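You operate a simulated robot arm through the tools that you are given. There is no shell and no other tool. Be economical: measure what you need, move in short steps, check, and stop when the job is done.

You are at the controls of a simulated two-armed robot. One attempt, no reset.

TASK
Take the blue part and put it on top of the black plate. Take the one-ring purple part and put it on the top of the wall shelf. Take the white pot and put it on the top of the wall shelf. Do these in any order. Set down upright: white pot.

Only the result counts: the job must be done as asked and must still hold three seconds after the hand-in. Knocking over, shifting, dropping, spilling or breaking anything else fails it.

THE ROBOT
Two 7-joint arms with fingered hands on one trunk, on a base that drives. Base frame: it is fixed to the floor where the robot stands at the start and does not move with it; the origin is under the middle of the robot, x ahead of it, y to its left, z up; the surface under the hand at the start is at about z = 820. Lengths are in mm, angles in rad, forces in N, time in s.
The left shoulder is at the start at [70, 149, 1060], the right one opposite. With the tool pointing down near the work surface each hand reaches from about 440 to 800 mm from the robot's upright axis, wherever it stands, measured 20 degrees to its own side. Places, roughly: black plate (16x12x4 cm) [-3900, -800, 800]; blue part (6x6x3 cm) [500, -100, 900]; one-ring purple part (6x6x3 cm) [800, -800, 800]; top of the wall shelf (16x30 cm) [-2080, 1380, 900]; white pot (8x8x9 cm) [-800, 1000, 900]. Payload 3.6 kg a hand.
The TCP of each hand is the grasp point between the finger pads, 25 mm short of the fingertips. In the tool frame z runs along the fingers and y along their closing line. The gripper opens to 88 mm. The gripper's body begins 29 mm behind the TCP. The gripper is a hand of 4 fingers: y runs from the thumb to the fingers, the wrist lies at [-13, -97, -162] in the tool frame.
Orientation is that of the tool frame in the base frame, as a unit quaternion [w, x, y, z]. With the fingers straight down and the wrist toward the robot, the tool's x, y and z point along [0, 1, 0], [1, 0, 0] and [0, 0, -1] of the base frame.

THE INTERFACE
- The arms move only by the tool move_arm. It takes "left_rows", "right_rows" or both (then of equal length, played together; a hand with none holds still); each is a list of rows, each a list of 6 numbers: the shift along the base's x, y, z in mm, then the turn, a rotation vector about the base's x, y, z in rad. In form: [[dx, dy, dz, rx, ry, rz], ...]. A call has 1 to 12 rows; each row is the pose to reach, as a shift and turn from the pose commanded when the call began. A row lasts 0.2 s, in which the tool goes at most 50 mm and 0.15 rad; a call with a longer step from one row to the next is refused whole. Where a pose cannot be reached the arm comes as near as it can. A force on the tool above 40 N (or 10 N above the force at the start of the call, whichever is more), or a blocked arm, ends the call early, and 0.2 s more pass. In this call time passes only in rows, and 0.2 s behind the last. The reply holds the time, the measured pose of the TCP, the force on the tool along the base axes, the opening and the grip force, in the units named above and with some noise, with the torque about the TCP (base axes, N m) and any sound that the robot's microphone picked up.
- Cameras (640 x 400 px; columns grow to the right, rows downward): "scene" is now at [134.1, -29.5, 1294.6]; the picture's right is [-0.31, -0.95, 0.00], its down [-0.50, 0.16, -0.85] and it looks along [0.81, -0.26, -0.53] (base axes); focal length 283 px, centre (320, 200). "left" rides on the left gripper at [-64, -83, -98] in its tool frame; the picture's right is [-0.62, -0.37, 0.69], its down [0.71, -0.63, 0.30] and it looks along [0.32, 0.68, 0.65] (tool axes); focal length 265 px, centre (320, 200). "right" rides on the right gripper at [64, -83, -98] in its tool frame; the picture's right is [-0.62, 0.37, -0.69], its down [-0.71, -0.63, 0.30] and it looks along [-0.32, 0.68, 0.65] (tool axes); focal length 265 px, centre (320, 200).
- grab_frame(camera): a new picture of that camera. No time passes.
- slide_trunk(by): slides the trunk up (or, below 0, down) by that many mm; the arms and the scene camera ride with it, the base frame stays. It gives what a move gives, with no picture.
- steer(legs): drives the robot by 1 to 6 legs, each [ahead, left, turn to the left] in mm, mm and rad, along the robot's own axes; the way and the turn of a leg run together, so that a leg with both is an arc; at most 1500 mm and 3.142 rad a leg. The arms and the cameras ride along, it lands a little off, and it stops where it bumps. It gives what a move gives.
- move_fingers(index, middle, ring, thumb_bend, thumb_turn, hand): sets how far each is bent, from 0 (flat) to 1 (curled in); at 0.3 the hand is open as for a grip, at 0.7 the pads meet at the TCP. One left out holds its place. A second passes; each finger stops where it meets its share of the squeeze, and holds until it gets a number again. It is the only way to open and close the hand. It gives what a move gives, with no picture; readings hold the bend of each and the force on the fingers (four entries, about 0 where the hand has none), thumb and palm. thumb_turn goes from beside the hand (0) to across from the fingers (1), as for a grip.
- aim_head(pan, tilt): turns the head with the scene camera to pan (to the left, within 1.501 rad either way) and tilt (down, from -0.506 to 1.204), counted from straight ahead of the robot. It gives what a move gives.
- point_at(camera, pixels): there is no depth. For up to 12 entries [column, row, z] of the newest picture of that camera ("zoom" is the newest enlarged one), the place [x, y] in the base frame at which the ray of that pixel passes the height z, good to about 3 mm. No time passes.
- enlarge(camera, box): a new picture of the part [left, top, right, bottom] of that camera's present view, enlarged. No time passes.
- job_done(): hands the job in; it is judged then, once.

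Keep the steps short. Do not move on a guess: measure, check each grasp and each placing, and mend mistakes. In all there are 110 turns and 88 pictures (those below and enlarged ones count). Leave the grippers open and the arms clear of the work at the hand-in unless told otherwise, and finish with a single line.

The tools are called by a JSON object that holds its "fn" and its "kwargs". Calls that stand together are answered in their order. move_arm: Moves the arms, as the interface text tells. Its arguments: {"type":"object","properties":{"left_rows":{"type":"array","items":{"type":"array","items":{"type":"number"}}},"right_rows":{"type":"array","items":{"type":"array","items":{"type":"number"}}}},"required":[]} The other tools are called the same way: slide_trunk (by) slides the trunk up or down; move_fingers (index, middle, ring, thumb_bend, thumb_turn, hand) moves the fingers one by one; steer (legs) drives the base; aim_head (pan, tilt) turns the head that bears the scene camera; grab_frame (camera) takes a picture; point_at (camera, pixels) gives the place at which the rays of pixels pass given heights; enlarge (camera, box) takes an enlarged picture of a part of a camera's view; job_done () hands the job in.

At the start:

```text
time: 0.0
left_eef_pos: [560.5, 76.7, 1064.5]
left_ee_rot: [0.0, 0.706, 0.708, -0.001]
left_ft_force: [0.4, -0.6, -0.4]
left_wrist_torque: [0.01, -0.01, 0.01]
left_gripper_width: 87.4
left_gripper_force: 0.0
left_shape: jaw
left_bend: [0.3, 0.3, 0.3, 0.3, 0.98]
left_finger forces: [0.0, 0.0, 0.0, 0.1, 0.0, 0.0]
right_eef_pos: [470.1, -355.6, 1063.1]
right_ee_rot: [0.0, 0.707, 0.708, 0.0]
right_ft_force: [-0.7, -0.3, -0.3]
right_wrist_torque: [0.01, 0.0, 0.0]
right_gripper_width: 87.6
right_gripper_force: 0.0
right_shape: jaw
right_bend: [0.3, 0.3, 0.3, 0.3, 0.98]
right_finger forces: [0.0, 0.0, 0.0, 0.0, 0.0, 0.1]
trunk travel left (down, up): [-550.0, 390.0]
robot x, y, heading: [2.1, -1.3, 0.002]
head pan, tilt: [-0.316, 0.559]
```

scene: 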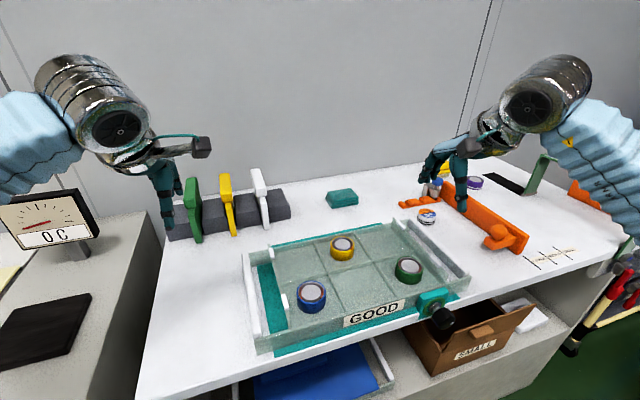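
right: 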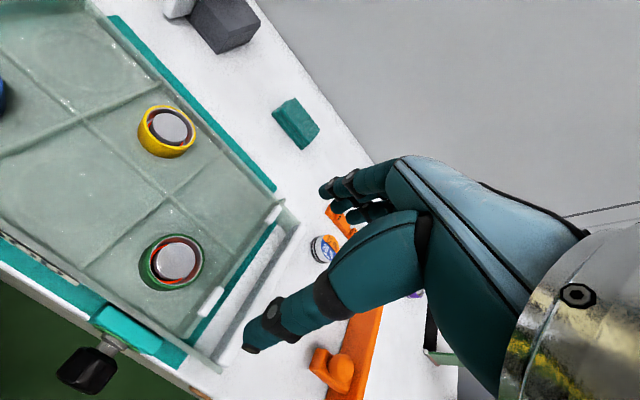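
left: 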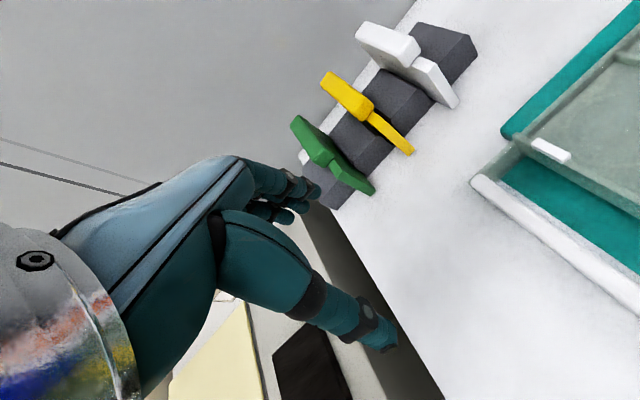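

I see a tray with blue, yellow and green ring parts (blue at about 311,297), and maybe a lid. I'll enlarge the tray and the area to the right.

{"fn": "enlarge", "kwargs": {"camera": "scene", "box": [230, 200, 490, 362]}}

{"fn": "enlarge", "kwargs": {"camera": "scene", "box": [380, 140, 640, 302]}}

```text
2.46 times, centred on (360, 281) of scene
```

zoom: 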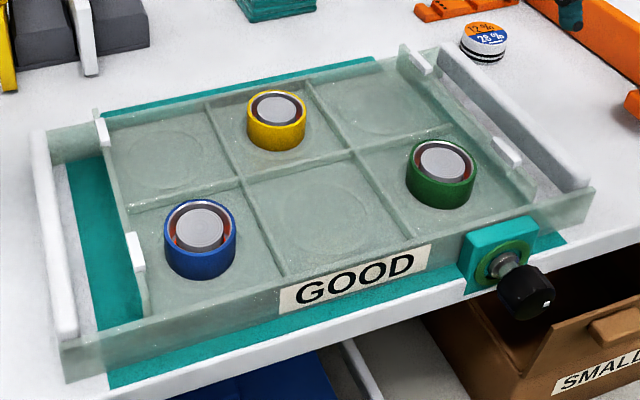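

```text
2.46 times, centred on (510, 221) of scene
```

zoom: 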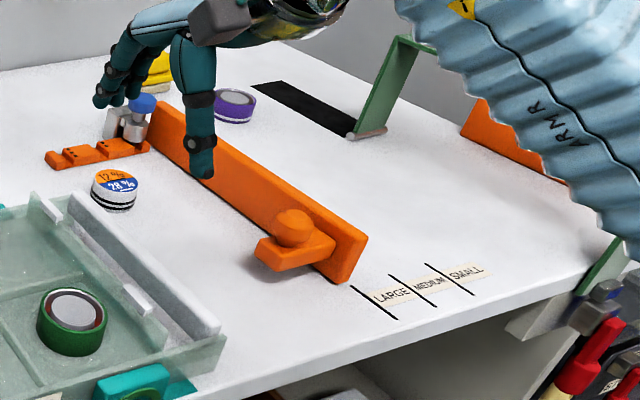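

Next I'll turn the head right to find the purple parts.

{"fn": "aim_head", "kwargs": {"pan": -0.8, "tilt": 0.5}}

{"fn": "grab_frame", "kwargs": {"camera": "scene"}}

{"fn": "point_at", "kwargs": {"camera": "zoom", "pixels": [[235, 105, 840]]}}

```text
time: 0.9
left_eef_pos: [560.8, 75.9, 1065.2]
left_ee_rot: [0.0, 0.706, 0.708, 0.0]
left_ft_force: [-0.3, -0.5, -0.4]
left_wrist_torque: [-0.01, 0.02, 0.01]
left_gripper_width: 87.8
left_gripper_force: 0.0
left_shape: jaw
left_bend: [0.3, 0.3, 0.3, 0.3, 0.98]
left_finger forces: [0.0, 0.0, 0.0, 0.0, 0.0, 0.0]
right_eef_pos: [470.1, -355.9, 1063.3]
right_ee_rot: [0.0, 0.707, 0.707, 0.0]
right_ft_force: [0.2, 0.4, 1.3]
right_wrist_torque: [0.01, 0.03, -0.02]
right_gripper_width: 87.7
right_gripper_force: 0.1
right_shape: jaw
right_bend: [0.3, 0.3, 0.3, 0.3, 0.98]
right_finger forces: [0.0, 0.0, 0.0, 0.1, 0.1, 0.0]
trunk travel left (down, up): [-550.0, 390.0]
robot x, y, heading: [1.2, -1.2, 0.003]
head pan, tilt: [-0.799, 0.499]
```

```text
82 pictures are left
```

scene: 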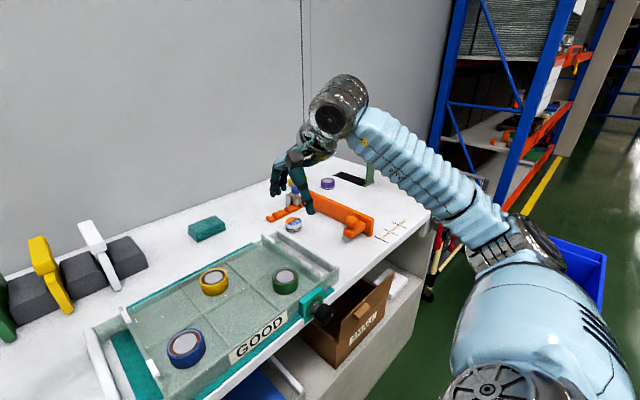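

```text
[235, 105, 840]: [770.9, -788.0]
```

There's a purple part at (328,183), about [771,-788]. I'll enlarge to count its rings and look for other purple parts.

{"fn": "enlarge", "kwargs": {"camera": "scene", "box": [260, 150, 420, 250]}}

{"fn": "enlarge", "kwargs": {"camera": "scene", "box": [420, 0, 640, 137]}}

{"fn": "enlarge", "kwargs": {"camera": "scene", "box": [80, 230, 340, 392]}}

```text
4.00 times, centred on (340, 200) of scene
```

zoom: 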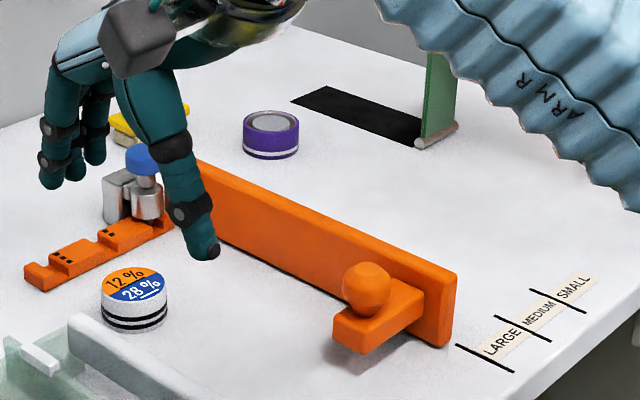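

```text
2.91 times, centred on (530, 68) of scene
```

zoom: 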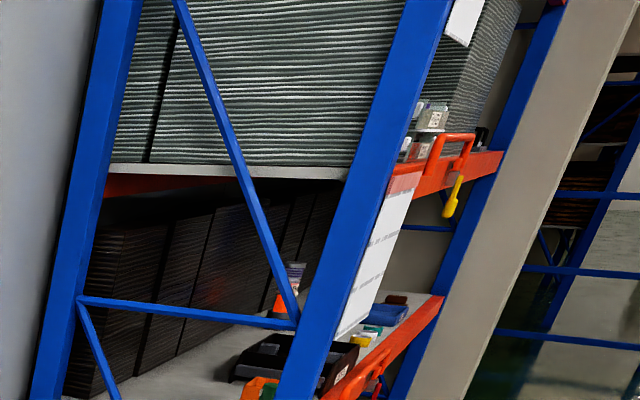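

```text
2.46 times, centred on (210, 311) of scene
```

zoom: 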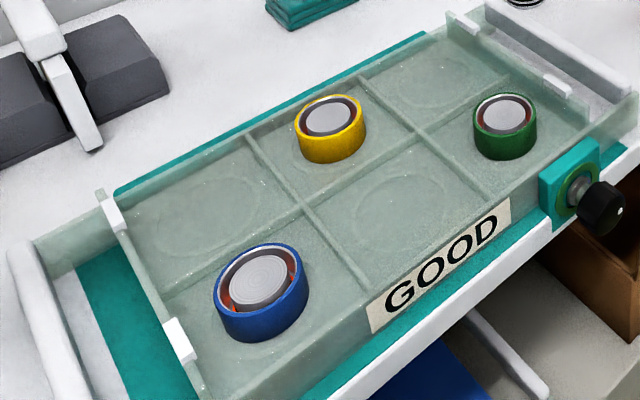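

Purple has one ring. I'll get blue's coordinates at several heights from this view, and find the tray height by moving the head for a centred view.

{"fn": "point_at", "kwargs": {"camera": "zoom", "pixels": [[262, 275, 850], [262, 275, 870], [262, 275, 890], [337, 117, 860], [503, 113, 860], [258, 338, 820], [258, 338, 850]]}}

{"fn": "point_at", "kwargs": {"camera": "left", "pixels": [[505, 133, 820]]}}

{"fn": "point_at", "kwargs": {"camera": "right", "pixels": [[175, 260, 850], [175, 260, 890], [172, 127, 850], [172, 127, 890], [415, 294, 840]]}}

{"fn": "aim_head", "kwargs": {"pan": 0.0, "tilt": 0.9}}

{"fn": "grab_frame", "kwargs": {"camera": "scene"}}

```text
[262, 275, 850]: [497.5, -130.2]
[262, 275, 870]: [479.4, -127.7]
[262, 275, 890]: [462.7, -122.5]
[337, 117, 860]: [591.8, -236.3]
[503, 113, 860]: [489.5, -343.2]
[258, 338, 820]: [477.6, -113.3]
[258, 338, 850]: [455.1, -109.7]
```

```text
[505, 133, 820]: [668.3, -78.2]
```

```text
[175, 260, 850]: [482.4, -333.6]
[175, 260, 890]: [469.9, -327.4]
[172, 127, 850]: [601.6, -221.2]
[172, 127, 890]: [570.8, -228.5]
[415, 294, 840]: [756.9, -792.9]
```

```text
time: 2.0
left_eef_pos: [560.1, 75.7, 1064.3]
left_ee_rot: [0.0, 0.706, 0.708, 0.0]
left_ft_force: [0.4, 0.4, -0.4]
left_wrist_torque: [0.02, -0.02, 0.03]
left_gripper_width: 87.6
left_gripper_force: 0.1
left_shape: jaw
left_bend: [0.3, 0.3, 0.3, 0.3, 0.98]
left_finger forces: [0.0, 0.1, 0.0, 0.0, 0.0, 0.0]
right_eef_pos: [469.7, -356.2, 1062.9]
right_ee_rot: [0.0, 0.706, 0.708, 0.001]
right_ft_force: [0.1, 0.1, -0.4]
right_wrist_torque: [-0.03, -0.02, -0.01]
right_gripper_width: 87.5
right_gripper_force: 0.1
right_shape: jaw
right_bend: [0.3, 0.3, 0.3, 0.3, 0.98]
right_finger forces: [0.1, 0.1, 0.0, 0.0, 0.1, 0.0]
trunk travel left (down, up): [-550.0, 390.0]
robot x, y, heading: [0.3, 2.7, -0.0]
head pan, tilt: [0.0, 0.901]
```

```text
78 pictures are left
```

scene: 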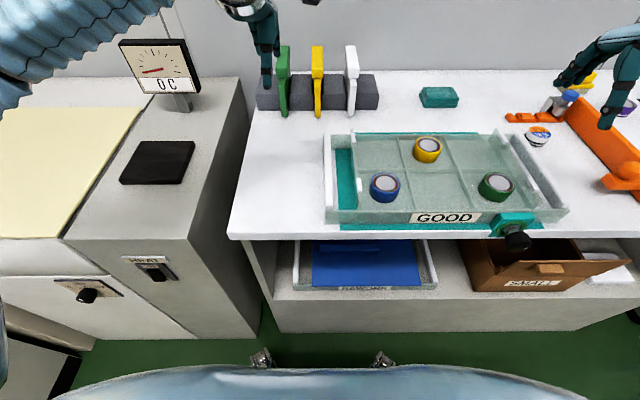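

I'll measure the table's front edge and the open box front in this view, so I know how far the base may go.

{"fn": "point_at", "kwargs": {"camera": "scene", "pixels": [[230, 238, 820], [640, 240, 820], [262, 355, 0], [280, 335, 0], [480, 290, 550], [387, 175, 860], [387, 198, 830], [330, 222, 840], [410, 222, 840]]}}

{"fn": "aim_head", "kwargs": {"pan": -1.3, "tilt": 0.7}}

{"fn": "grab_frame", "kwargs": {"camera": "scene"}}

```text
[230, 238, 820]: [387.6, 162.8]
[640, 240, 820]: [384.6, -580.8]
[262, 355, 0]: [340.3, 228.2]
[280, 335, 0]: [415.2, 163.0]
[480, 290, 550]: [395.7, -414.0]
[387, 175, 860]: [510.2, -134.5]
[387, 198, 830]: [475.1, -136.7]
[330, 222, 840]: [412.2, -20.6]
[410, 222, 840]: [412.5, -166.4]
```

```text
time: 3.5
left_eef_pos: [560.1, 75.4, 1064.4]
left_ee_rot: [0.0, 0.705, 0.709, 0.0]
left_ft_force: [0.3, -0.8, 0.4]
left_wrist_torque: [0.0, 0.03, 0.01]
left_gripper_width: 87.5
left_gripper_force: 0.1
left_shape: jaw
left_bend: [0.3, 0.3, 0.3, 0.3, 0.98]
left_finger forces: [0.1, 0.1, 0.0, 0.0, 0.0, 0.0]
right_eef_pos: [470.2, -355.5, 1063.2]
right_ee_rot: [-0.001, 0.707, 0.707, 0.0]
right_ft_force: [0.3, -0.8, 0.7]
right_wrist_torque: [0.01, -0.02, -0.01]
right_gripper_width: 87.3
right_gripper_force: 0.1
right_shape: jaw
right_bend: [0.3, 0.3, 0.3, 0.3, 0.98]
right_finger forces: [0.0, 0.1, 0.0, 0.1, 0.0, 0.0]
trunk travel left (down, up): [-550.0, 390.0]
robot x, y, heading: [0.6, 0.5, -0.003]
head pan, tilt: [-1.3, 0.7]
```

```text
77 pictures are left
```

scene: 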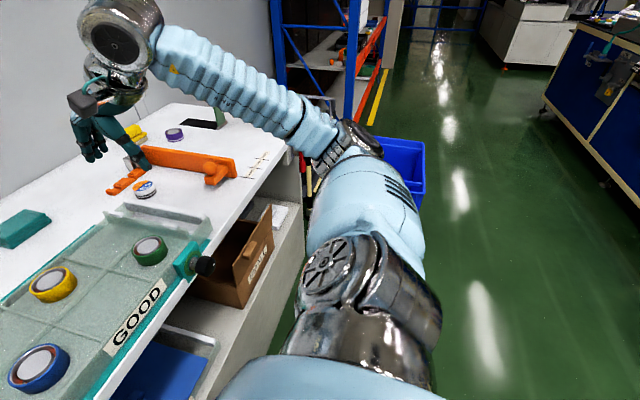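

Checking where the blue bin is on the floor.

{"fn": "point_at", "kwargs": {"camera": "scene", "pixels": [[415, 208, 0], [424, 145, 300], [381, 138, 300], [295, 130, 820], [175, 134, 840], [235, 160, 880], [142, 148, 880]]}}

{"fn": "steer", "kwargs": {"legs": [[0, -290, 0]]}}

{"fn": "aim_head", "kwargs": {"pan": 0.0, "tilt": 0.9}}

{"fn": "grab_frame", "kwargs": {"camera": "left"}}

{"fn": "grab_frame", "kwargs": {"camera": "scene"}}

```text
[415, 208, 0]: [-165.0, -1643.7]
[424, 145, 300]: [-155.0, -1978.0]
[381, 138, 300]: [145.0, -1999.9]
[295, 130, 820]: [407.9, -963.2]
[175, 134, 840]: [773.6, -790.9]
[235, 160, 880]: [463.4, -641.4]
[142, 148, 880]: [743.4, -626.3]
```

```text
time: 7.8
left_eef_pos: [560.3, -220.8, 1065.4]
left_ee_rot: [-0.001, 0.707, 0.707, 0.0]
left_ft_force: [0.5, -0.3, -0.1]
left_wrist_torque: [0.0, 0.0, 0.0]
left_gripper_width: 87.6
left_gripper_force: 0.0
left_shape: jaw
left_bend: [0.3, 0.3, 0.3, 0.3, 0.98]
left_finger forces: [0.0, 0.1, 0.1, 0.1, 0.1, 0.0]
right_eef_pos: [467.2, -652.1, 1063.4]
right_ee_rot: [0.001, 0.707, 0.707, 0.0]
right_ft_force: [-0.5, 0.4, 0.3]
right_wrist_torque: [0.0, -0.02, -0.01]
right_gripper_width: 87.6
right_gripper_force: 0.1
right_shape: jaw
right_bend: [0.3, 0.3, 0.3, 0.3, 0.98]
right_finger forces: [0.1, 0.1, 0.0, 0.1, 0.0, 0.0]
trunk travel left (down, up): [-550.0, 390.0]
robot x, y, heading: [-1.0, -294.8, -0.006]
head pan, tilt: [-1.3, 0.7]
```

```text
time: 9.3
left_eef_pos: [559.4, -219.9, 1065.7]
left_ee_rot: [0.0, 0.707, 0.707, 0.001]
left_ft_force: [-0.2, 0.5, 0.7]
left_wrist_torque: [0.0, 0.02, 0.01]
left_gripper_width: 87.3
left_gripper_force: 0.0
left_shape: jaw
left_bend: [0.3, 0.3, 0.3, 0.3, 0.98]
left_finger forces: [0.1, 0.0, 0.0, 0.0, 0.0, 0.0]
right_eef_pos: [468.0, -651.2, 1063.2]
right_ee_rot: [0.001, 0.707, 0.707, 0.0]
right_ft_force: [-0.3, 0.0, -1.1]
right_wrist_torque: [0.03, -0.01, -0.02]
right_gripper_width: 87.2
right_gripper_force: 0.1
right_shape: jaw
right_bend: [0.3, 0.3, 0.3, 0.3, 0.98]
right_finger forces: [0.0, 0.1, 0.0, 0.0, 0.1, 0.0]
trunk travel left (down, up): [-550.0, 390.0]
robot x, y, heading: [-0.2, -299.0, -0.005]
head pan, tilt: [0.0, 0.901]
```

```text
76 pictures are left
```

left: 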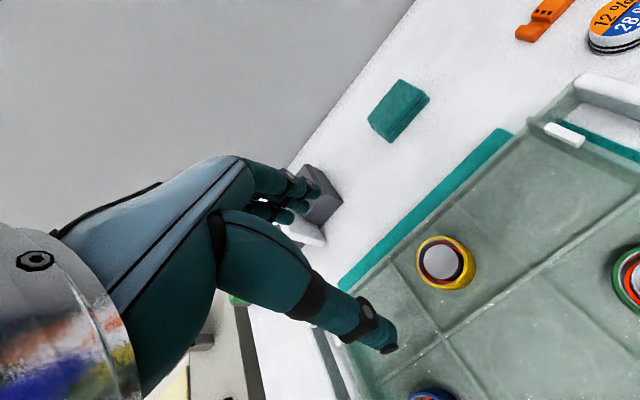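

```text
75 pictures are left
```

scene: 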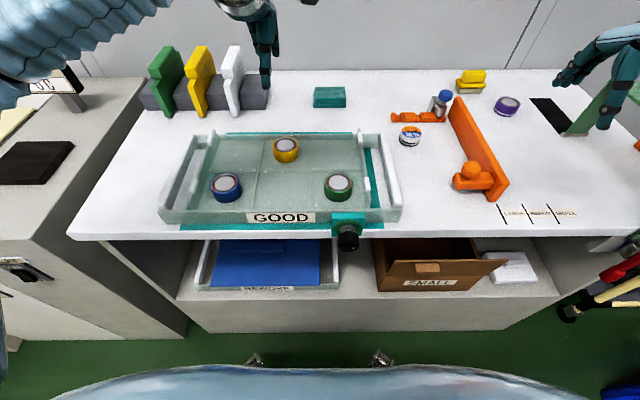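

The tray's layers shift with viewpoint, so I'll enlarge it to be sure whether the parts are uncovered.

{"fn": "enlarge", "kwargs": {"camera": "scene", "box": [150, 120, 310, 240]}}

{"fn": "point_at", "kwargs": {"camera": "scene", "pixels": [[226, 179, 840], [226, 179, 860], [226, 179, 880], [285, 143, 860], [338, 180, 860], [506, 102, 850], [470, 165, 880]]}}

{"fn": "point_at", "kwargs": {"camera": "left", "pixels": [[441, 261, 840], [441, 261, 860], [441, 261, 880]]}}

```text
3.33 times, centred on (230, 180) of scene
```

zoom: 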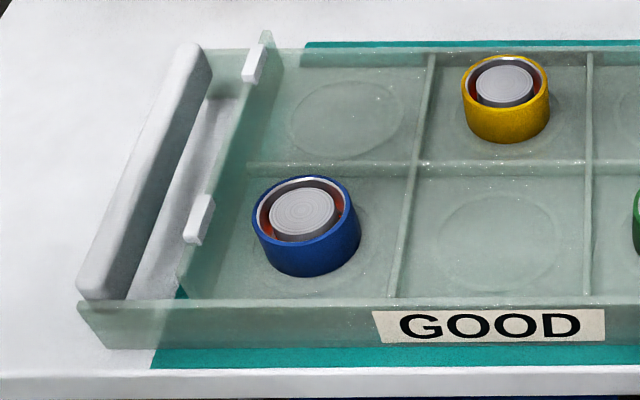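

```text
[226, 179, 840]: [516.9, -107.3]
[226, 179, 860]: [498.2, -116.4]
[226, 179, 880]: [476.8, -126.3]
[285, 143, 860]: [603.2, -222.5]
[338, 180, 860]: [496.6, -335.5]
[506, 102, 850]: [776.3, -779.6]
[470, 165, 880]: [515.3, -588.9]
```

```text
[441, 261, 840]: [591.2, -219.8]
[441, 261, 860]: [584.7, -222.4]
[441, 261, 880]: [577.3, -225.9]
```

Blue's top is near z≈880 at about (475,-126). I'll measure the front wall and other tray walls for finger clearance, then bring the left hand above blue.

{"fn": "point_at", "kwargs": {"camera": "zoom", "pixels": [[305, 298, 870], [305, 298, 850], [305, 305, 870], [305, 348, 830], [310, 163, 860], [190, 285, 860], [397, 240, 860], [306, 276, 850], [306, 213, 880]]}}

{"fn": "move_arm", "kwargs": {"left_rows": [[-21, 24, -25, 0, 0, 0], [-42, 47, -50, 0, 0, 0], [-63, 70, -75, 0, 0, 0], [-84, 94, -95, 0, 0, 0]]}}

{"fn": "grab_frame", "kwargs": {"camera": "left"}}

{"fn": "grab_frame", "kwargs": {"camera": "scene"}}

```text
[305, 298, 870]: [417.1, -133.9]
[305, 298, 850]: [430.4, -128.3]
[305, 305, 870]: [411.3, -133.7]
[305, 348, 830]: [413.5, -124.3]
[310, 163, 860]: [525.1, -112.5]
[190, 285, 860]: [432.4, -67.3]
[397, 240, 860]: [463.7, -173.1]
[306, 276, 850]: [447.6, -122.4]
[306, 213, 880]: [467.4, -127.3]
```

```text
time: 10.3
left_eef_pos: [474.1, -126.4, 972.2]
left_ee_rot: [0.001, 0.707, 0.708, -0.001]
left_ft_force: [-1.2, -0.1, -1.0]
left_wrist_torque: [0.01, -0.01, 0.02]
left_gripper_width: 87.9
left_gripper_force: 0.1
left_shape: jaw
left_bend: [0.3, 0.3, 0.3, 0.3, 0.98]
left_finger forces: [0.0, 0.0, 0.0, 0.0, 0.1, 0.1]
right_eef_pos: [466.0, -649.0, 1064.7]
right_ee_rot: [0.001, 0.707, 0.707, 0.0]
right_ft_force: [0.3, 0.0, -0.5]
right_wrist_torque: [-0.04, -0.01, 0.0]
right_gripper_width: 87.3
right_gripper_force: 0.1
right_shape: jaw
right_bend: [0.3, 0.3, 0.3, 0.3, 0.98]
right_finger forces: [0.0, 0.0, 0.0, 0.0, 0.0, 0.0]
trunk travel left (down, up): [-550.0, 390.0]
robot x, y, heading: [-3.3, -293.0, -0.004]
head pan, tilt: [0.0, 0.901]
```

```text
73 pictures are left
```

left: 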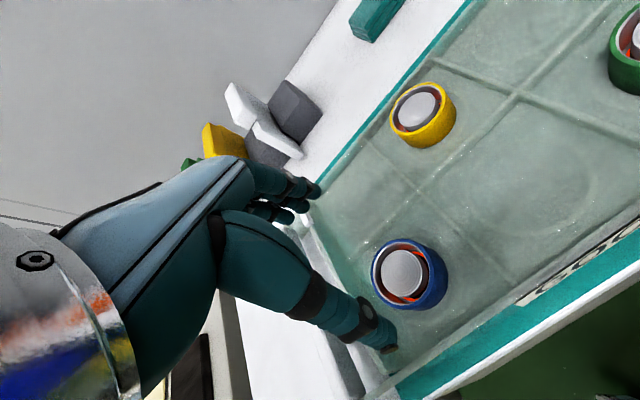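

```text
72 pictures are left
```

scene: 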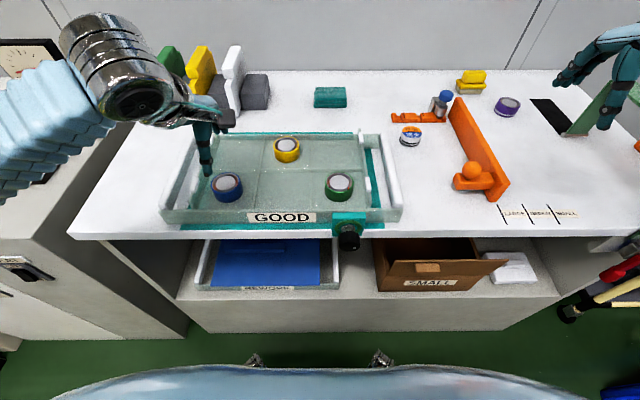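

Blue's rim is centred near (405,272) in the left camera. I'll measure it.

{"fn": "point_at", "kwargs": {"camera": "left", "pixels": [[406, 273, 860], [406, 273, 870], [406, 273, 880], [374, 290, 880], [437, 258, 880], [400, 238, 880], [412, 310, 880], [443, 290, 850]]}}

{"fn": "enlarge", "kwargs": {"camera": "left", "box": [340, 200, 500, 320]}}

{"fn": "enlarge", "kwargs": {"camera": "scene", "box": [150, 120, 310, 240]}}

```text
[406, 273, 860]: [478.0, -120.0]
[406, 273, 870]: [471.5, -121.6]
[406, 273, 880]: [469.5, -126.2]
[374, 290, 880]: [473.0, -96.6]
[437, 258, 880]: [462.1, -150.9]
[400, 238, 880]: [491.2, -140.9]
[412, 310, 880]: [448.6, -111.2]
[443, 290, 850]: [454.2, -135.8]
```

```text
3.33 times, centred on (420, 260) of left
```

zoom: 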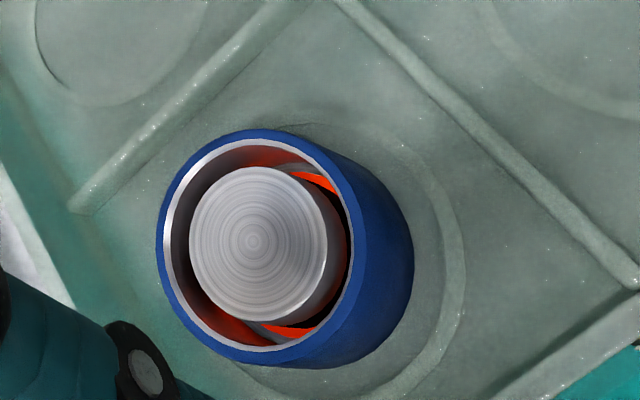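

```text
3.33 times, centred on (230, 180) of scene
```

zoom: 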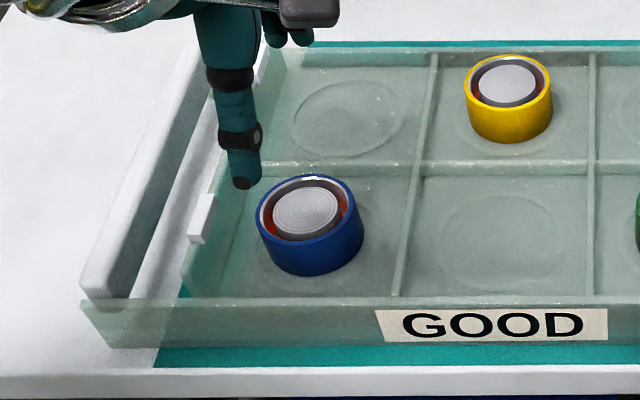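

Blue's rim centre comes to about (470,-124), top z 880. The front wall is close, so I'll measure the pocket walls from this view before choosing the closing direction.

{"fn": "point_at", "kwargs": {"camera": "left", "pixels": [[403, 274, 880], [335, 256, 850], [335, 256, 870], [486, 257, 855], [498, 305, 850], [498, 305, 870], [393, 216, 855]]}}

{"fn": "enlarge", "kwargs": {"camera": "left", "box": [380, 230, 560, 370]}}

```text
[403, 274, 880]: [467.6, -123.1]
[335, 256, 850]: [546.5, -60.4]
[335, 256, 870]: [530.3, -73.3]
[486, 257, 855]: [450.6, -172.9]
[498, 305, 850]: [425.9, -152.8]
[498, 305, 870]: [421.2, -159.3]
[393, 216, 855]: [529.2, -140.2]
```

```text
2.86 times, centred on (470, 300) of left
```

zoom: 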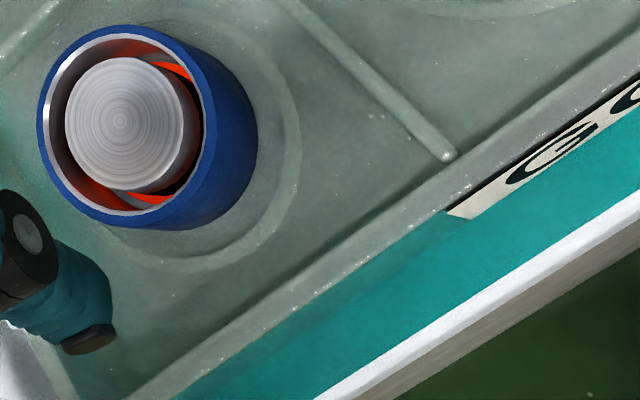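

I'll turn the left hand 90° so it closes along y, where there is more room, while staying high, then look.

{"fn": "move_arm", "kwargs": {"left_rows": [[0, 0, 0, 0, 0, -0.143], [0, 0, 0, 0, 0, -0.286], [0, 0, 0, 0, 0, -0.429], [0, 0, 0, 0, 0, -0.572], [0, 0, 0, 0, 0, -0.715], [0, 0, 0, 0, 0, -0.858], [0, 0, 0, 0, 0, -1.001], [0, 0, 0, 0, 0, -1.144], [-2, 0, 0, 0, 0, -1.287], [-5, 0, 0, 0, 0, -1.43], [-5, -2, 0, 0, 0, -1.571]]}}

{"fn": "grab_frame", "kwargs": {"camera": "left"}}

{"fn": "grab_frame", "kwargs": {"camera": "scene"}}

```text
time: 12.7
left_eef_pos: [471.6, -127.9, 969.6]
left_ee_rot: [-0.001, 1.0, -0.001, 0.0]
left_ft_force: [-0.9, -0.3, 0.8]
left_wrist_torque: [0.02, 0.0, 0.0]
left_gripper_width: 87.3
left_gripper_force: 0.0
left_shape: jaw
left_bend: [0.3, 0.3, 0.3, 0.3, 0.98]
left_finger forces: [0.0, 0.1, 0.0, 0.0, 0.0, 0.0]
right_eef_pos: [468.1, -652.5, 1063.1]
right_ee_rot: [0.001, 0.708, 0.707, -0.001]
right_ft_force: [-0.3, 0.0, 0.7]
right_wrist_torque: [0.0, -0.01, 0.04]
right_gripper_width: 87.7
right_gripper_force: 0.0
right_shape: jaw
right_bend: [0.3, 0.3, 0.3, 0.3, 0.98]
right_finger forces: [0.1, 0.1, 0.1, 0.0, 0.0, 0.0]
trunk travel left (down, up): [-550.0, 390.0]
robot x, y, heading: [-0.7, -293.3, -0.002]
head pan, tilt: [0.0, 0.901]
```

```text
68 pictures are left
```

left: 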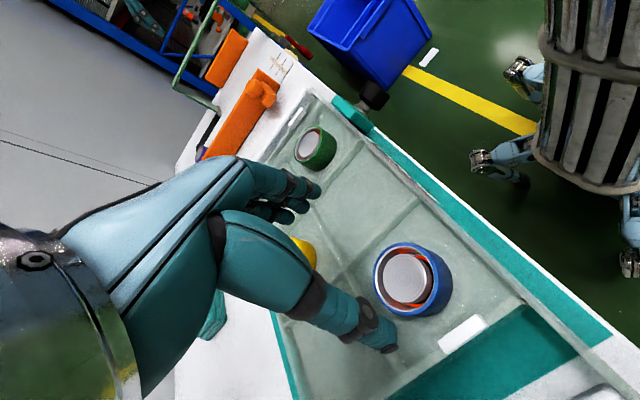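

```text
67 pictures are left
```

scene: 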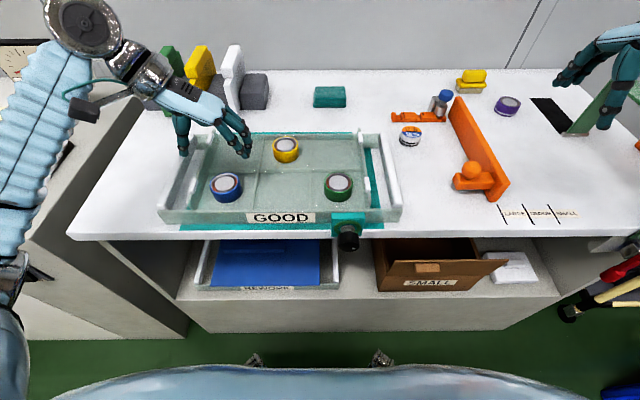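

I'll measure blue's rim centre (405,276) and the left tray wall (461,335) from this view.

{"fn": "point_at", "kwargs": {"camera": "left", "pixels": [[404, 277, 880], [374, 280, 880], [435, 275, 880], [400, 247, 880], [408, 310, 880], [440, 345, 870], [485, 318, 870], [400, 380, 855]]}}

{"fn": "enlarge", "kwargs": {"camera": "left", "box": [330, 220, 510, 360]}}

```text
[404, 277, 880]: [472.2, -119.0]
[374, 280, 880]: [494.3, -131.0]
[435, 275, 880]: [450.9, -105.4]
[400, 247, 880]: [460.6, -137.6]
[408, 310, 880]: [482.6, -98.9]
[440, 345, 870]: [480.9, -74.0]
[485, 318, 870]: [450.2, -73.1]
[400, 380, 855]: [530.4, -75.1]
```

```text
2.86 times, centred on (420, 290) of left
```

zoom: 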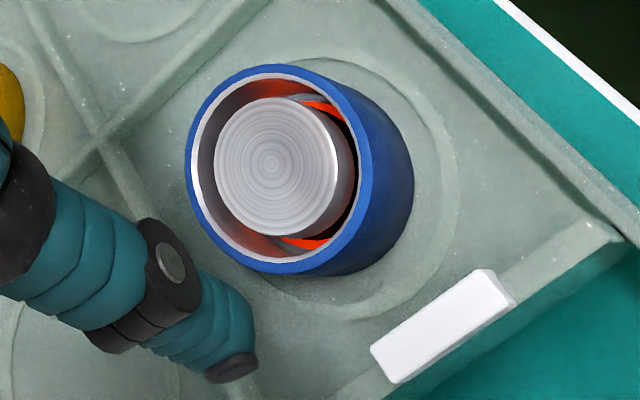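

The front and left walls leave only about 15 mm, and there's a white tab at y≈-73. The front-left corner has more room, so I'll aim the thumb there by turning back 45°. I'll also pre-close slightly.

{"fn": "move_arm", "kwargs": {"left_rows": [[0, 1, 0, 0, 0, 0.14], [0, 2, 0, 0, 0, 0.28], [0, 3, 0, 0, 0, 0.42], [0, 4, 0, 0, 0, 0.56], [0, 4, 0, 0, 0, 0.7], [0, 5, -10, 0, 0, 0.785]]}}

{"fn": "move_fingers", "kwargs": {"hand": "left", "index": 0.34, "middle": 0.34, "ring": 0.34, "thumb_bend": 0.34}}

{"fn": "grab_frame", "kwargs": {"camera": "left"}}

```text
time: 14.1
left_eef_pos: [471.3, -122.4, 958.5]
left_ee_rot: [0.0, 0.924, 0.383, 0.0]
left_ft_force: [0.9, 0.4, 0.1]
left_wrist_torque: [-0.03, 0.02, 0.03]
left_gripper_width: 87.8
left_gripper_force: 0.1
left_shape: jaw
left_bend: [0.3, 0.3, 0.3, 0.3, 0.98]
left_finger forces: [0.0, 0.0, 0.0, 0.0, 0.0, 0.1]
right_eef_pos: [468.0, -650.8, 1062.7]
right_ee_rot: [0.0, 0.708, 0.707, 0.001]
right_ft_force: [-0.5, -0.2, 0.0]
right_wrist_torque: [0.0, -0.02, 0.0]
right_gripper_width: 87.6
right_gripper_force: 0.0
right_shape: jaw
right_bend: [0.3, 0.3, 0.3, 0.3, 0.98]
right_finger forces: [0.1, 0.1, 0.1, 0.0, 0.1, 0.1]
trunk travel left (down, up): [-550.0, 390.0]
robot x, y, heading: [-0.5, -294.2, -0.003]
head pan, tilt: [0.0, 0.901]
```

```text
time: 15.1
left_eef_pos: [470.9, -122.4, 960.3]
left_ee_rot: [0.0, 0.924, 0.382, 0.0]
left_ft_force: [-0.8, 0.2, -0.5]
left_wrist_torque: [0.02, -0.02, 0.0]
left_gripper_width: 77.1
left_gripper_force: 0.1
left_shape: fingers
left_bend: [0.34, 0.34, 0.34, 0.34, 0.98]
left_finger forces: [0.0, 0.0, 0.0, 0.0, 0.0, 0.1]
right_eef_pos: [468.2, -650.3, 1063.3]
right_ee_rot: [0.0, 0.707, 0.707, 0.0]
right_ft_force: [0.0, 0.1, -0.2]
right_wrist_torque: [0.01, 0.02, -0.02]
right_gripper_width: 87.5
right_gripper_force: 0.0
right_shape: jaw
right_bend: [0.3, 0.3, 0.3, 0.3, 0.98]
right_finger forces: [0.1, 0.1, 0.0, 0.0, 0.0, 0.0]
trunk travel left (down, up): [-550.0, 390.0]
robot x, y, heading: [-2.5, -297.7, -0.004]
head pan, tilt: [0.0, 0.901]
```

```text
65 pictures are left
```

left: 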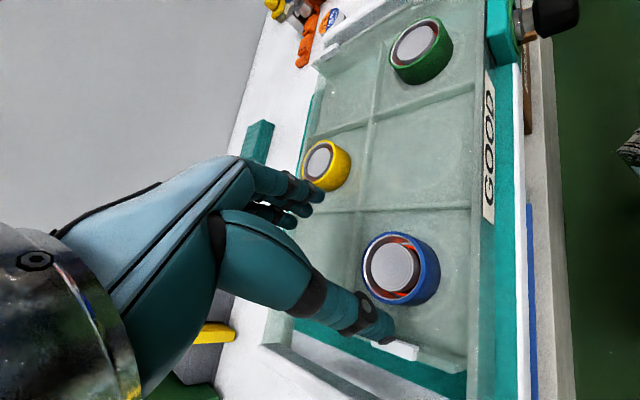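

The rim centre at (392,268) is close to the predicted (391,264) for a centred hand. I'll lower in two steps, first to tips at about z 885.

{"fn": "point_at", "kwargs": {"camera": "left", "pixels": [[392, 267, 880], [362, 266, 880], [421, 270, 880]]}}

{"fn": "move_arm", "kwargs": {"left_rows": [[0, 0, -25, 0, 0, 0], [0, 0, -48, 0, 0, 0]]}}

{"fn": "grab_frame", "kwargs": {"camera": "left"}}

{"fn": "enlarge", "kwargs": {"camera": "scene", "box": [150, 120, 310, 240]}}

```text
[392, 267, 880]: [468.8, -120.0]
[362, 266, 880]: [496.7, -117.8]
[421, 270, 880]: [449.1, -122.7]
```

```text
time: 15.7
left_eef_pos: [470.3, -121.4, 911.0]
left_ee_rot: [0.0, 0.924, 0.383, 0.0]
left_ft_force: [0.1, -0.4, 0.1]
left_wrist_torque: [0.01, 0.01, 0.04]
left_gripper_width: 76.6
left_gripper_force: 0.1
left_shape: fingers
left_bend: [0.34, 0.34, 0.34, 0.34, 0.98]
left_finger forces: [0.1, 0.0, 0.0, 0.0, 0.1, 0.1]
right_eef_pos: [467.1, -651.2, 1063.7]
right_ee_rot: [0.0, 0.707, 0.707, 0.0]
right_ft_force: [0.5, -0.8, 0.5]
right_wrist_torque: [0.0, -0.02, -0.02]
right_gripper_width: 87.5
right_gripper_force: 0.0
right_shape: jaw
right_bend: [0.3, 0.3, 0.3, 0.3, 0.98]
right_finger forces: [0.0, 0.1, 0.1, 0.0, 0.1, 0.0]
trunk travel left (down, up): [-550.0, 390.0]
robot x, y, heading: [0.5, -299.9, -0.002]
head pan, tilt: [0.0, 0.901]
```

```text
64 pictures are left
```

left: 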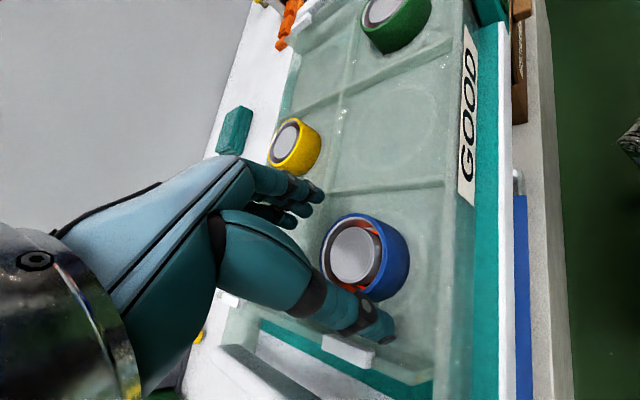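

```text
3.33 times, centred on (230, 180) of scene
```

zoom: 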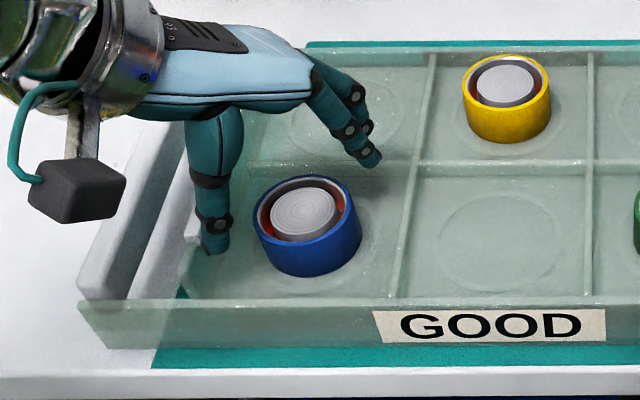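

The hand straddles blue with the thumb inside the corner. I'll lower another 25 mm and look.

{"fn": "move_arm", "kwargs": {"left_rows": [[0, 0, -13, 0, 0, 0], [0, 0, -25, 0, 0, 0]]}}

{"fn": "grab_frame", "kwargs": {"camera": "left"}}

{"fn": "enlarge", "kwargs": {"camera": "scene", "box": [150, 120, 310, 240]}}

```text
time: 16.3
left_eef_pos: [470.7, -122.0, 885.8]
left_ee_rot: [0.001, 0.924, 0.383, 0.0]
left_ft_force: [-0.7, -0.2, 0.3]
left_wrist_torque: [-0.01, -0.03, 0.02]
left_gripper_width: 77.2
left_gripper_force: 0.0
left_shape: fingers
left_bend: [0.34, 0.34, 0.34, 0.34, 0.98]
left_finger forces: [0.0, 0.0, 0.0, 0.1, 0.1, 0.0]
right_eef_pos: [469.5, -651.5, 1063.1]
right_ee_rot: [0.0, 0.707, 0.707, 0.0]
right_ft_force: [-0.2, -0.1, 0.6]
right_wrist_torque: [-0.01, 0.01, 0.0]
right_gripper_width: 87.7
right_gripper_force: 0.0
right_shape: jaw
right_bend: [0.3, 0.3, 0.3, 0.3, 0.98]
right_finger forces: [0.0, 0.1, 0.1, 0.0, 0.0, 0.1]
trunk travel left (down, up): [-550.0, 390.0]
robot x, y, heading: [0.1, -293.2, -0.003]
head pan, tilt: [0.0, 0.901]
```

```text
62 pictures are left
```

left: 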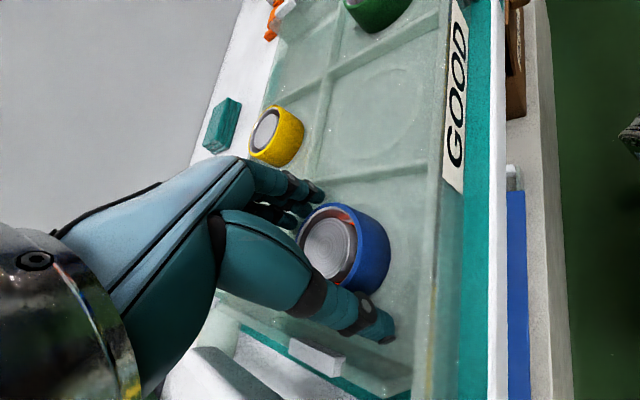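

```text
3.33 times, centred on (230, 180) of scene
```

zoom: 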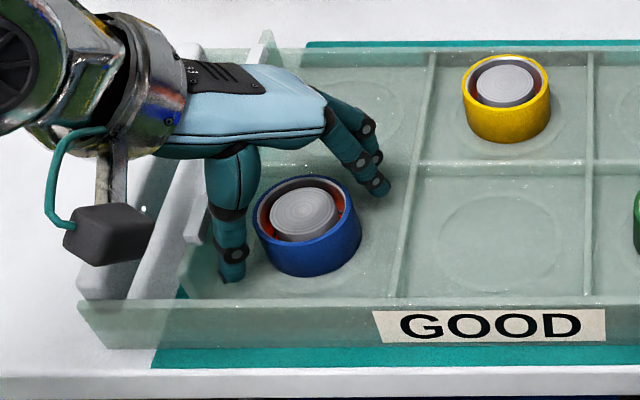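

No contact so far. I'll lower 4 mm more and close.

{"fn": "move_arm", "kwargs": {"left_rows": [[0, 0, -4, 0, 0, 0]]}}

{"fn": "move_fingers", "kwargs": {"hand": "left", "index": 0.6, "middle": 0.6, "ring": 0.6, "thumb_bend": 0.6}}

{"fn": "grab_frame", "kwargs": {"camera": "left"}}

```text
time: 16.7
left_eef_pos: [472.5, -121.6, 881.9]
left_ee_rot: [0.001, 0.924, 0.383, 0.0]
left_ft_force: [0.4, 0.3, 0.5]
left_wrist_torque: [-0.02, -0.12, -0.02]
left_gripper_width: 77.0
left_gripper_force: 1.1
left_shape: fingers
left_bend: [0.34, 0.34, 0.34, 0.34, 0.98]
left_finger forces: [0.0, 0.0, 2.0, 0.1, 0.0, 0.0]
right_eef_pos: [469.1, -651.2, 1063.6]
right_ee_rot: [-0.001, 0.707, 0.707, 0.001]
right_ft_force: [-0.2, 0.3, 1.3]
right_wrist_torque: [-0.01, 0.03, -0.02]
right_gripper_width: 87.7
right_gripper_force: 0.2
right_shape: jaw
right_bend: [0.3, 0.3, 0.3, 0.3, 0.98]
right_finger forces: [0.0, 0.0, 0.0, 0.0, 0.0, 0.1]
trunk travel left (down, up): [-550.0, 390.0]
robot x, y, heading: [-1.5, -296.0, -0.004]
head pan, tilt: [0.0, 0.901]
```

```text
time: 17.7
left_eef_pos: [472.9, -122.1, 882.3]
left_ee_rot: [-0.001, 0.924, 0.383, -0.001]
left_ft_force: [1.7, -1.0, 2.3]
left_wrist_torque: [-0.07, -0.12, 0.0]
left_gripper_width: 45.1
left_gripper_force: 11.7
left_shape: fingers
left_bend: [0.51, 0.53, 0.58, 0.48, 0.96]
left_finger forces: [5.8, 5.3, 0.9, 0.0, 11.1, 0.0]
right_eef_pos: [469.6, -651.9, 1063.7]
right_ee_rot: [0.0, 0.707, 0.707, 0.0]
right_ft_force: [0.9, -0.8, 0.2]
right_wrist_torque: [0.01, 0.03, 0.01]
right_gripper_width: 87.6
right_gripper_force: 0.1
right_shape: jaw
right_bend: [0.3, 0.3, 0.3, 0.3, 0.98]
right_finger forces: [0.1, 0.0, 0.0, 0.0, 0.0, 0.0]
trunk travel left (down, up): [-550.0, 390.0]
robot x, y, heading: [-0.9, -298.0, -0.003]
head pan, tilt: [0.0, 0.901]
```

```text
60 pictures are left
```

left: 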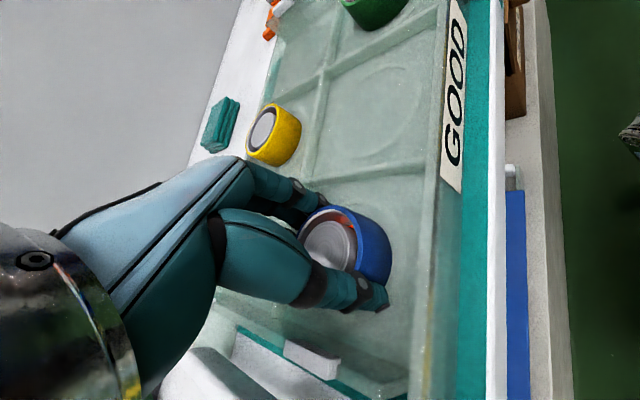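

The fingers met the part with about 11 N. I'll set fingers tighter, then lift 10 cm and check.

{"fn": "move_fingers", "kwargs": {"hand": "left", "index": 0.75, "middle": 0.75, "ring": 0.75, "thumb_bend": 0.75}}

{"fn": "move_arm", "kwargs": {"left_rows": [[0, 0, 10, 0, 0, 0], [0, 0, 35, 0, 0, 0], [0, 0, 70, 0, 0, 0], [0, 0, 100, 0, 0, 0]]}}

{"fn": "grab_frame", "kwargs": {"camera": "left"}}

{"fn": "enlarge", "kwargs": {"camera": "scene", "box": [150, 80, 310, 240]}}

```text
time: 18.7
left_eef_pos: [472.3, -122.1, 882.0]
left_ee_rot: [0.0, 0.924, 0.383, -0.001]
left_ft_force: [0.3, 0.2, -0.9]
left_wrist_torque: [-0.05, -0.03, 0.0]
left_gripper_width: 46.1
left_gripper_force: 25.3
left_shape: fingers
left_bend: [0.57, 0.61, 0.73, 0.42, 0.93]
left_finger forces: [9.7, 9.3, 6.8, 0.0, 24.6, 0.1]
right_eef_pos: [468.9, -651.1, 1062.3]
right_ee_rot: [0.0, 0.707, 0.707, 0.002]
right_ft_force: [0.0, 1.2, 0.4]
right_wrist_torque: [0.02, 0.0, 0.01]
right_gripper_width: 87.6
right_gripper_force: 0.0
right_shape: jaw
right_bend: [0.3, 0.3, 0.3, 0.3, 0.98]
right_finger forces: [0.0, 0.1, 0.1, 0.0, 0.0, 0.0]
trunk travel left (down, up): [-550.0, 390.0]
robot x, y, heading: [0.6, -296.8, -0.003]
head pan, tilt: [0.0, 0.901]
```

```text
time: 19.7
left_eef_pos: [470.8, -122.3, 985.4]
left_ee_rot: [-0.001, 0.924, 0.382, -0.002]
left_ft_force: [-0.7, -0.5, -3.3]
left_wrist_torque: [-0.03, -0.03, -0.01]
left_gripper_width: 46.1
left_gripper_force: 25.2
left_shape: fingers
left_bend: [0.57, 0.61, 0.73, 0.42, 0.93]
left_finger forces: [9.2, 9.1, 7.2, 0.1, 24.4, 0.0]
right_eef_pos: [468.7, -651.7, 1062.0]
right_ee_rot: [-0.001, 0.707, 0.707, -0.001]
right_ft_force: [-0.5, -0.8, 0.1]
right_wrist_torque: [0.0, 0.01, -0.01]
right_gripper_width: 87.8
right_gripper_force: 0.0
right_shape: jaw
right_bend: [0.3, 0.3, 0.3, 0.3, 0.98]
right_finger forces: [0.0, 0.0, 0.0, 0.0, 0.1, 0.0]
trunk travel left (down, up): [-550.0, 390.0]
robot x, y, heading: [0.4, -297.8, -0.004]
head pan, tilt: [0.0, 0.901]
```

```text
59 pictures are left
```

left: 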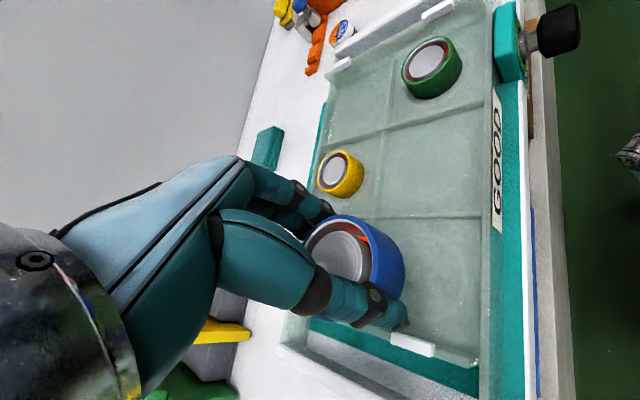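

```text
2.50 times, centred on (230, 160) of scene
```

zoom: 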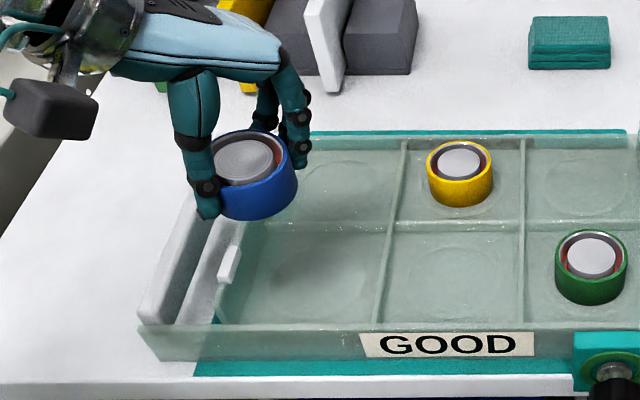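

Blue is held level. I'll raise both hands a bit for clearance, then measure the purple part, the green flag and the fence from here.

{"fn": "move_arm", "kwargs": {"left_rows": [[0, 0, 30, 0, 0, 0], [0, 0, 60, 0, 0, 0]], "right_rows": [[0, 0, 40, 0, 0, 0], [0, 0, 80, 0, 0, 0]]}}

{"fn": "aim_head", "kwargs": {"pan": -0.6, "tilt": 0.7}}

{"fn": "grab_frame", "kwargs": {"camera": "scene"}}

```text
time: 20.3
left_eef_pos: [471.4, -122.6, 1043.8]
left_ee_rot: [0.0, 0.924, 0.383, -0.001]
left_ft_force: [-0.6, 0.6, -2.4]
left_wrist_torque: [-0.02, -0.04, -0.02]
left_gripper_width: 46.1
left_gripper_force: 25.0
left_shape: fingers
left_bend: [0.57, 0.61, 0.73, 0.42, 0.93]
left_finger forces: [9.4, 9.0, 7.2, 0.0, 24.3, 0.0]
right_eef_pos: [469.2, -651.5, 1142.5]
right_ee_rot: [-0.001, 0.707, 0.707, 0.0]
right_ft_force: [-0.7, -0.6, 0.3]
right_wrist_torque: [0.0, 0.01, 0.0]
right_gripper_width: 87.7
right_gripper_force: 0.0
right_shape: jaw
right_bend: [0.3, 0.3, 0.3, 0.3, 0.98]
right_finger forces: [0.1, 0.1, 0.0, 0.1, 0.0, 0.0]
trunk travel left (down, up): [-550.0, 390.0]
robot x, y, heading: [-0.8, -298.4, -0.004]
head pan, tilt: [0.0, 0.901]
```

```text
time: 21.3
left_eef_pos: [471.5, -122.5, 1043.7]
left_ee_rot: [0.001, 0.924, 0.382, -0.001]
left_ft_force: [0.2, 0.3, -3.6]
left_wrist_torque: [-0.02, -0.01, 0.02]
left_gripper_width: 46.6
left_gripper_force: 25.2
left_shape: fingers
left_bend: [0.57, 0.61, 0.73, 0.42, 0.93]
left_finger forces: [9.2, 9.1, 7.2, 0.1, 24.4, 0.0]
right_eef_pos: [468.8, -651.6, 1143.5]
right_ee_rot: [-0.001, 0.707, 0.707, 0.0]
right_ft_force: [0.1, 0.4, -0.4]
right_wrist_torque: [0.01, -0.01, 0.0]
right_gripper_width: 87.7
right_gripper_force: 0.0
right_shape: jaw
right_bend: [0.3, 0.3, 0.3, 0.3, 0.98]
right_finger forces: [0.0, 0.1, 0.1, 0.0, 0.0, 0.1]
trunk travel left (down, up): [-550.0, 390.0]
robot x, y, heading: [0.2, -299.7, -0.003]
head pan, tilt: [-0.6, 0.7]
```

```text
57 pictures are left
```

scene: 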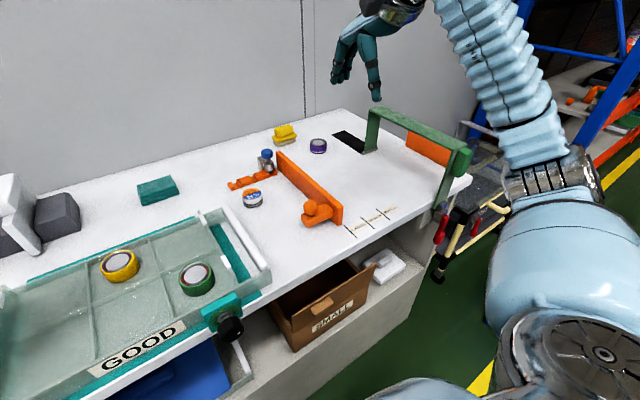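

A green bridge bar stands near the table's right end. I'll measure it and purple.

{"fn": "point_at", "kwargs": {"camera": "scene", "pixels": [[370, 150, 820], [372, 112, 950], [470, 150, 950], [437, 205, 820], [318, 143, 850], [318, 151, 820], [281, 155, 880], [340, 205, 880], [266, 152, 880], [283, 130, 860]]}}

{"fn": "enlarge", "kwargs": {"camera": "scene", "box": [240, 90, 480, 240]}}

```text
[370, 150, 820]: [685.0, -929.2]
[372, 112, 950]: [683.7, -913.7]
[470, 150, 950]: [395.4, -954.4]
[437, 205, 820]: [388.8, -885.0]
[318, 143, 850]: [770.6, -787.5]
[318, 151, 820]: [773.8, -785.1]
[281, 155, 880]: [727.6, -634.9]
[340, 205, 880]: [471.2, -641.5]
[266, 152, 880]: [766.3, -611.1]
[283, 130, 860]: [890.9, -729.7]
```

```text
2.67 times, centred on (360, 165) of scene
```

zoom: 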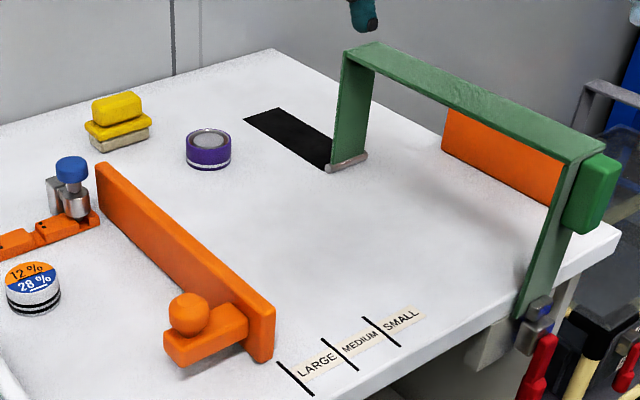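

The bridge is 130 mm tall at y≈-930, and purple is at (772,-786) with its top at 850. I'll drive 262 right and 30 ahead, then look.

{"fn": "steer", "kwargs": {"legs": [[0, -262, 0], [30, 0, 0]]}}

{"fn": "grab_frame", "kwargs": {"camera": "scene"}}

```text
time: 25.9
left_eef_pos: [502.9, -389.8, 1042.8]
left_ee_rot: [-0.001, 0.924, 0.381, -0.002]
left_ft_force: [-0.1, 0.1, -3.5]
left_wrist_torque: [-0.03, -0.02, -0.02]
left_gripper_width: 46.1
left_gripper_force: 25.3
left_shape: fingers
left_bend: [0.57, 0.61, 0.73, 0.42, 0.93]
left_finger forces: [9.1, 9.1, 7.2, 0.0, 24.3, 0.0]
right_eef_pos: [500.1, -918.4, 1141.2]
right_ee_rot: [-0.001, 0.708, 0.706, 0.0]
right_ft_force: [0.7, -0.6, -0.2]
right_wrist_torque: [0.0, 0.02, -0.01]
right_gripper_width: 87.4
right_gripper_force: 0.1
right_shape: jaw
right_bend: [0.3, 0.3, 0.3, 0.3, 0.98]
right_finger forces: [0.1, 0.0, 0.0, 0.0, 0.1, 0.0]
trunk travel left (down, up): [-550.0, 390.0]
robot x, y, heading: [34.5, -558.8, -0.006]
head pan, tilt: [-0.6, 0.7]
```

```text
55 pictures are left
```

scene: 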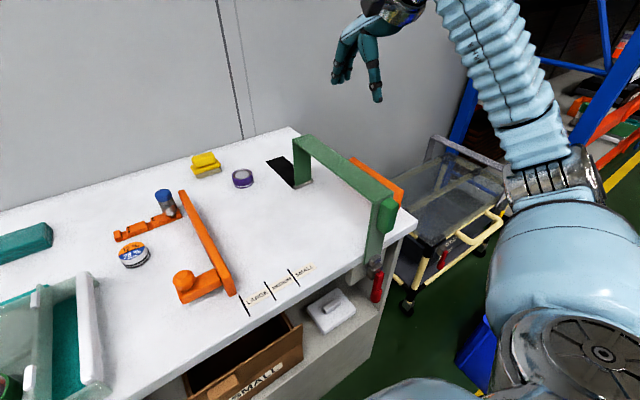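

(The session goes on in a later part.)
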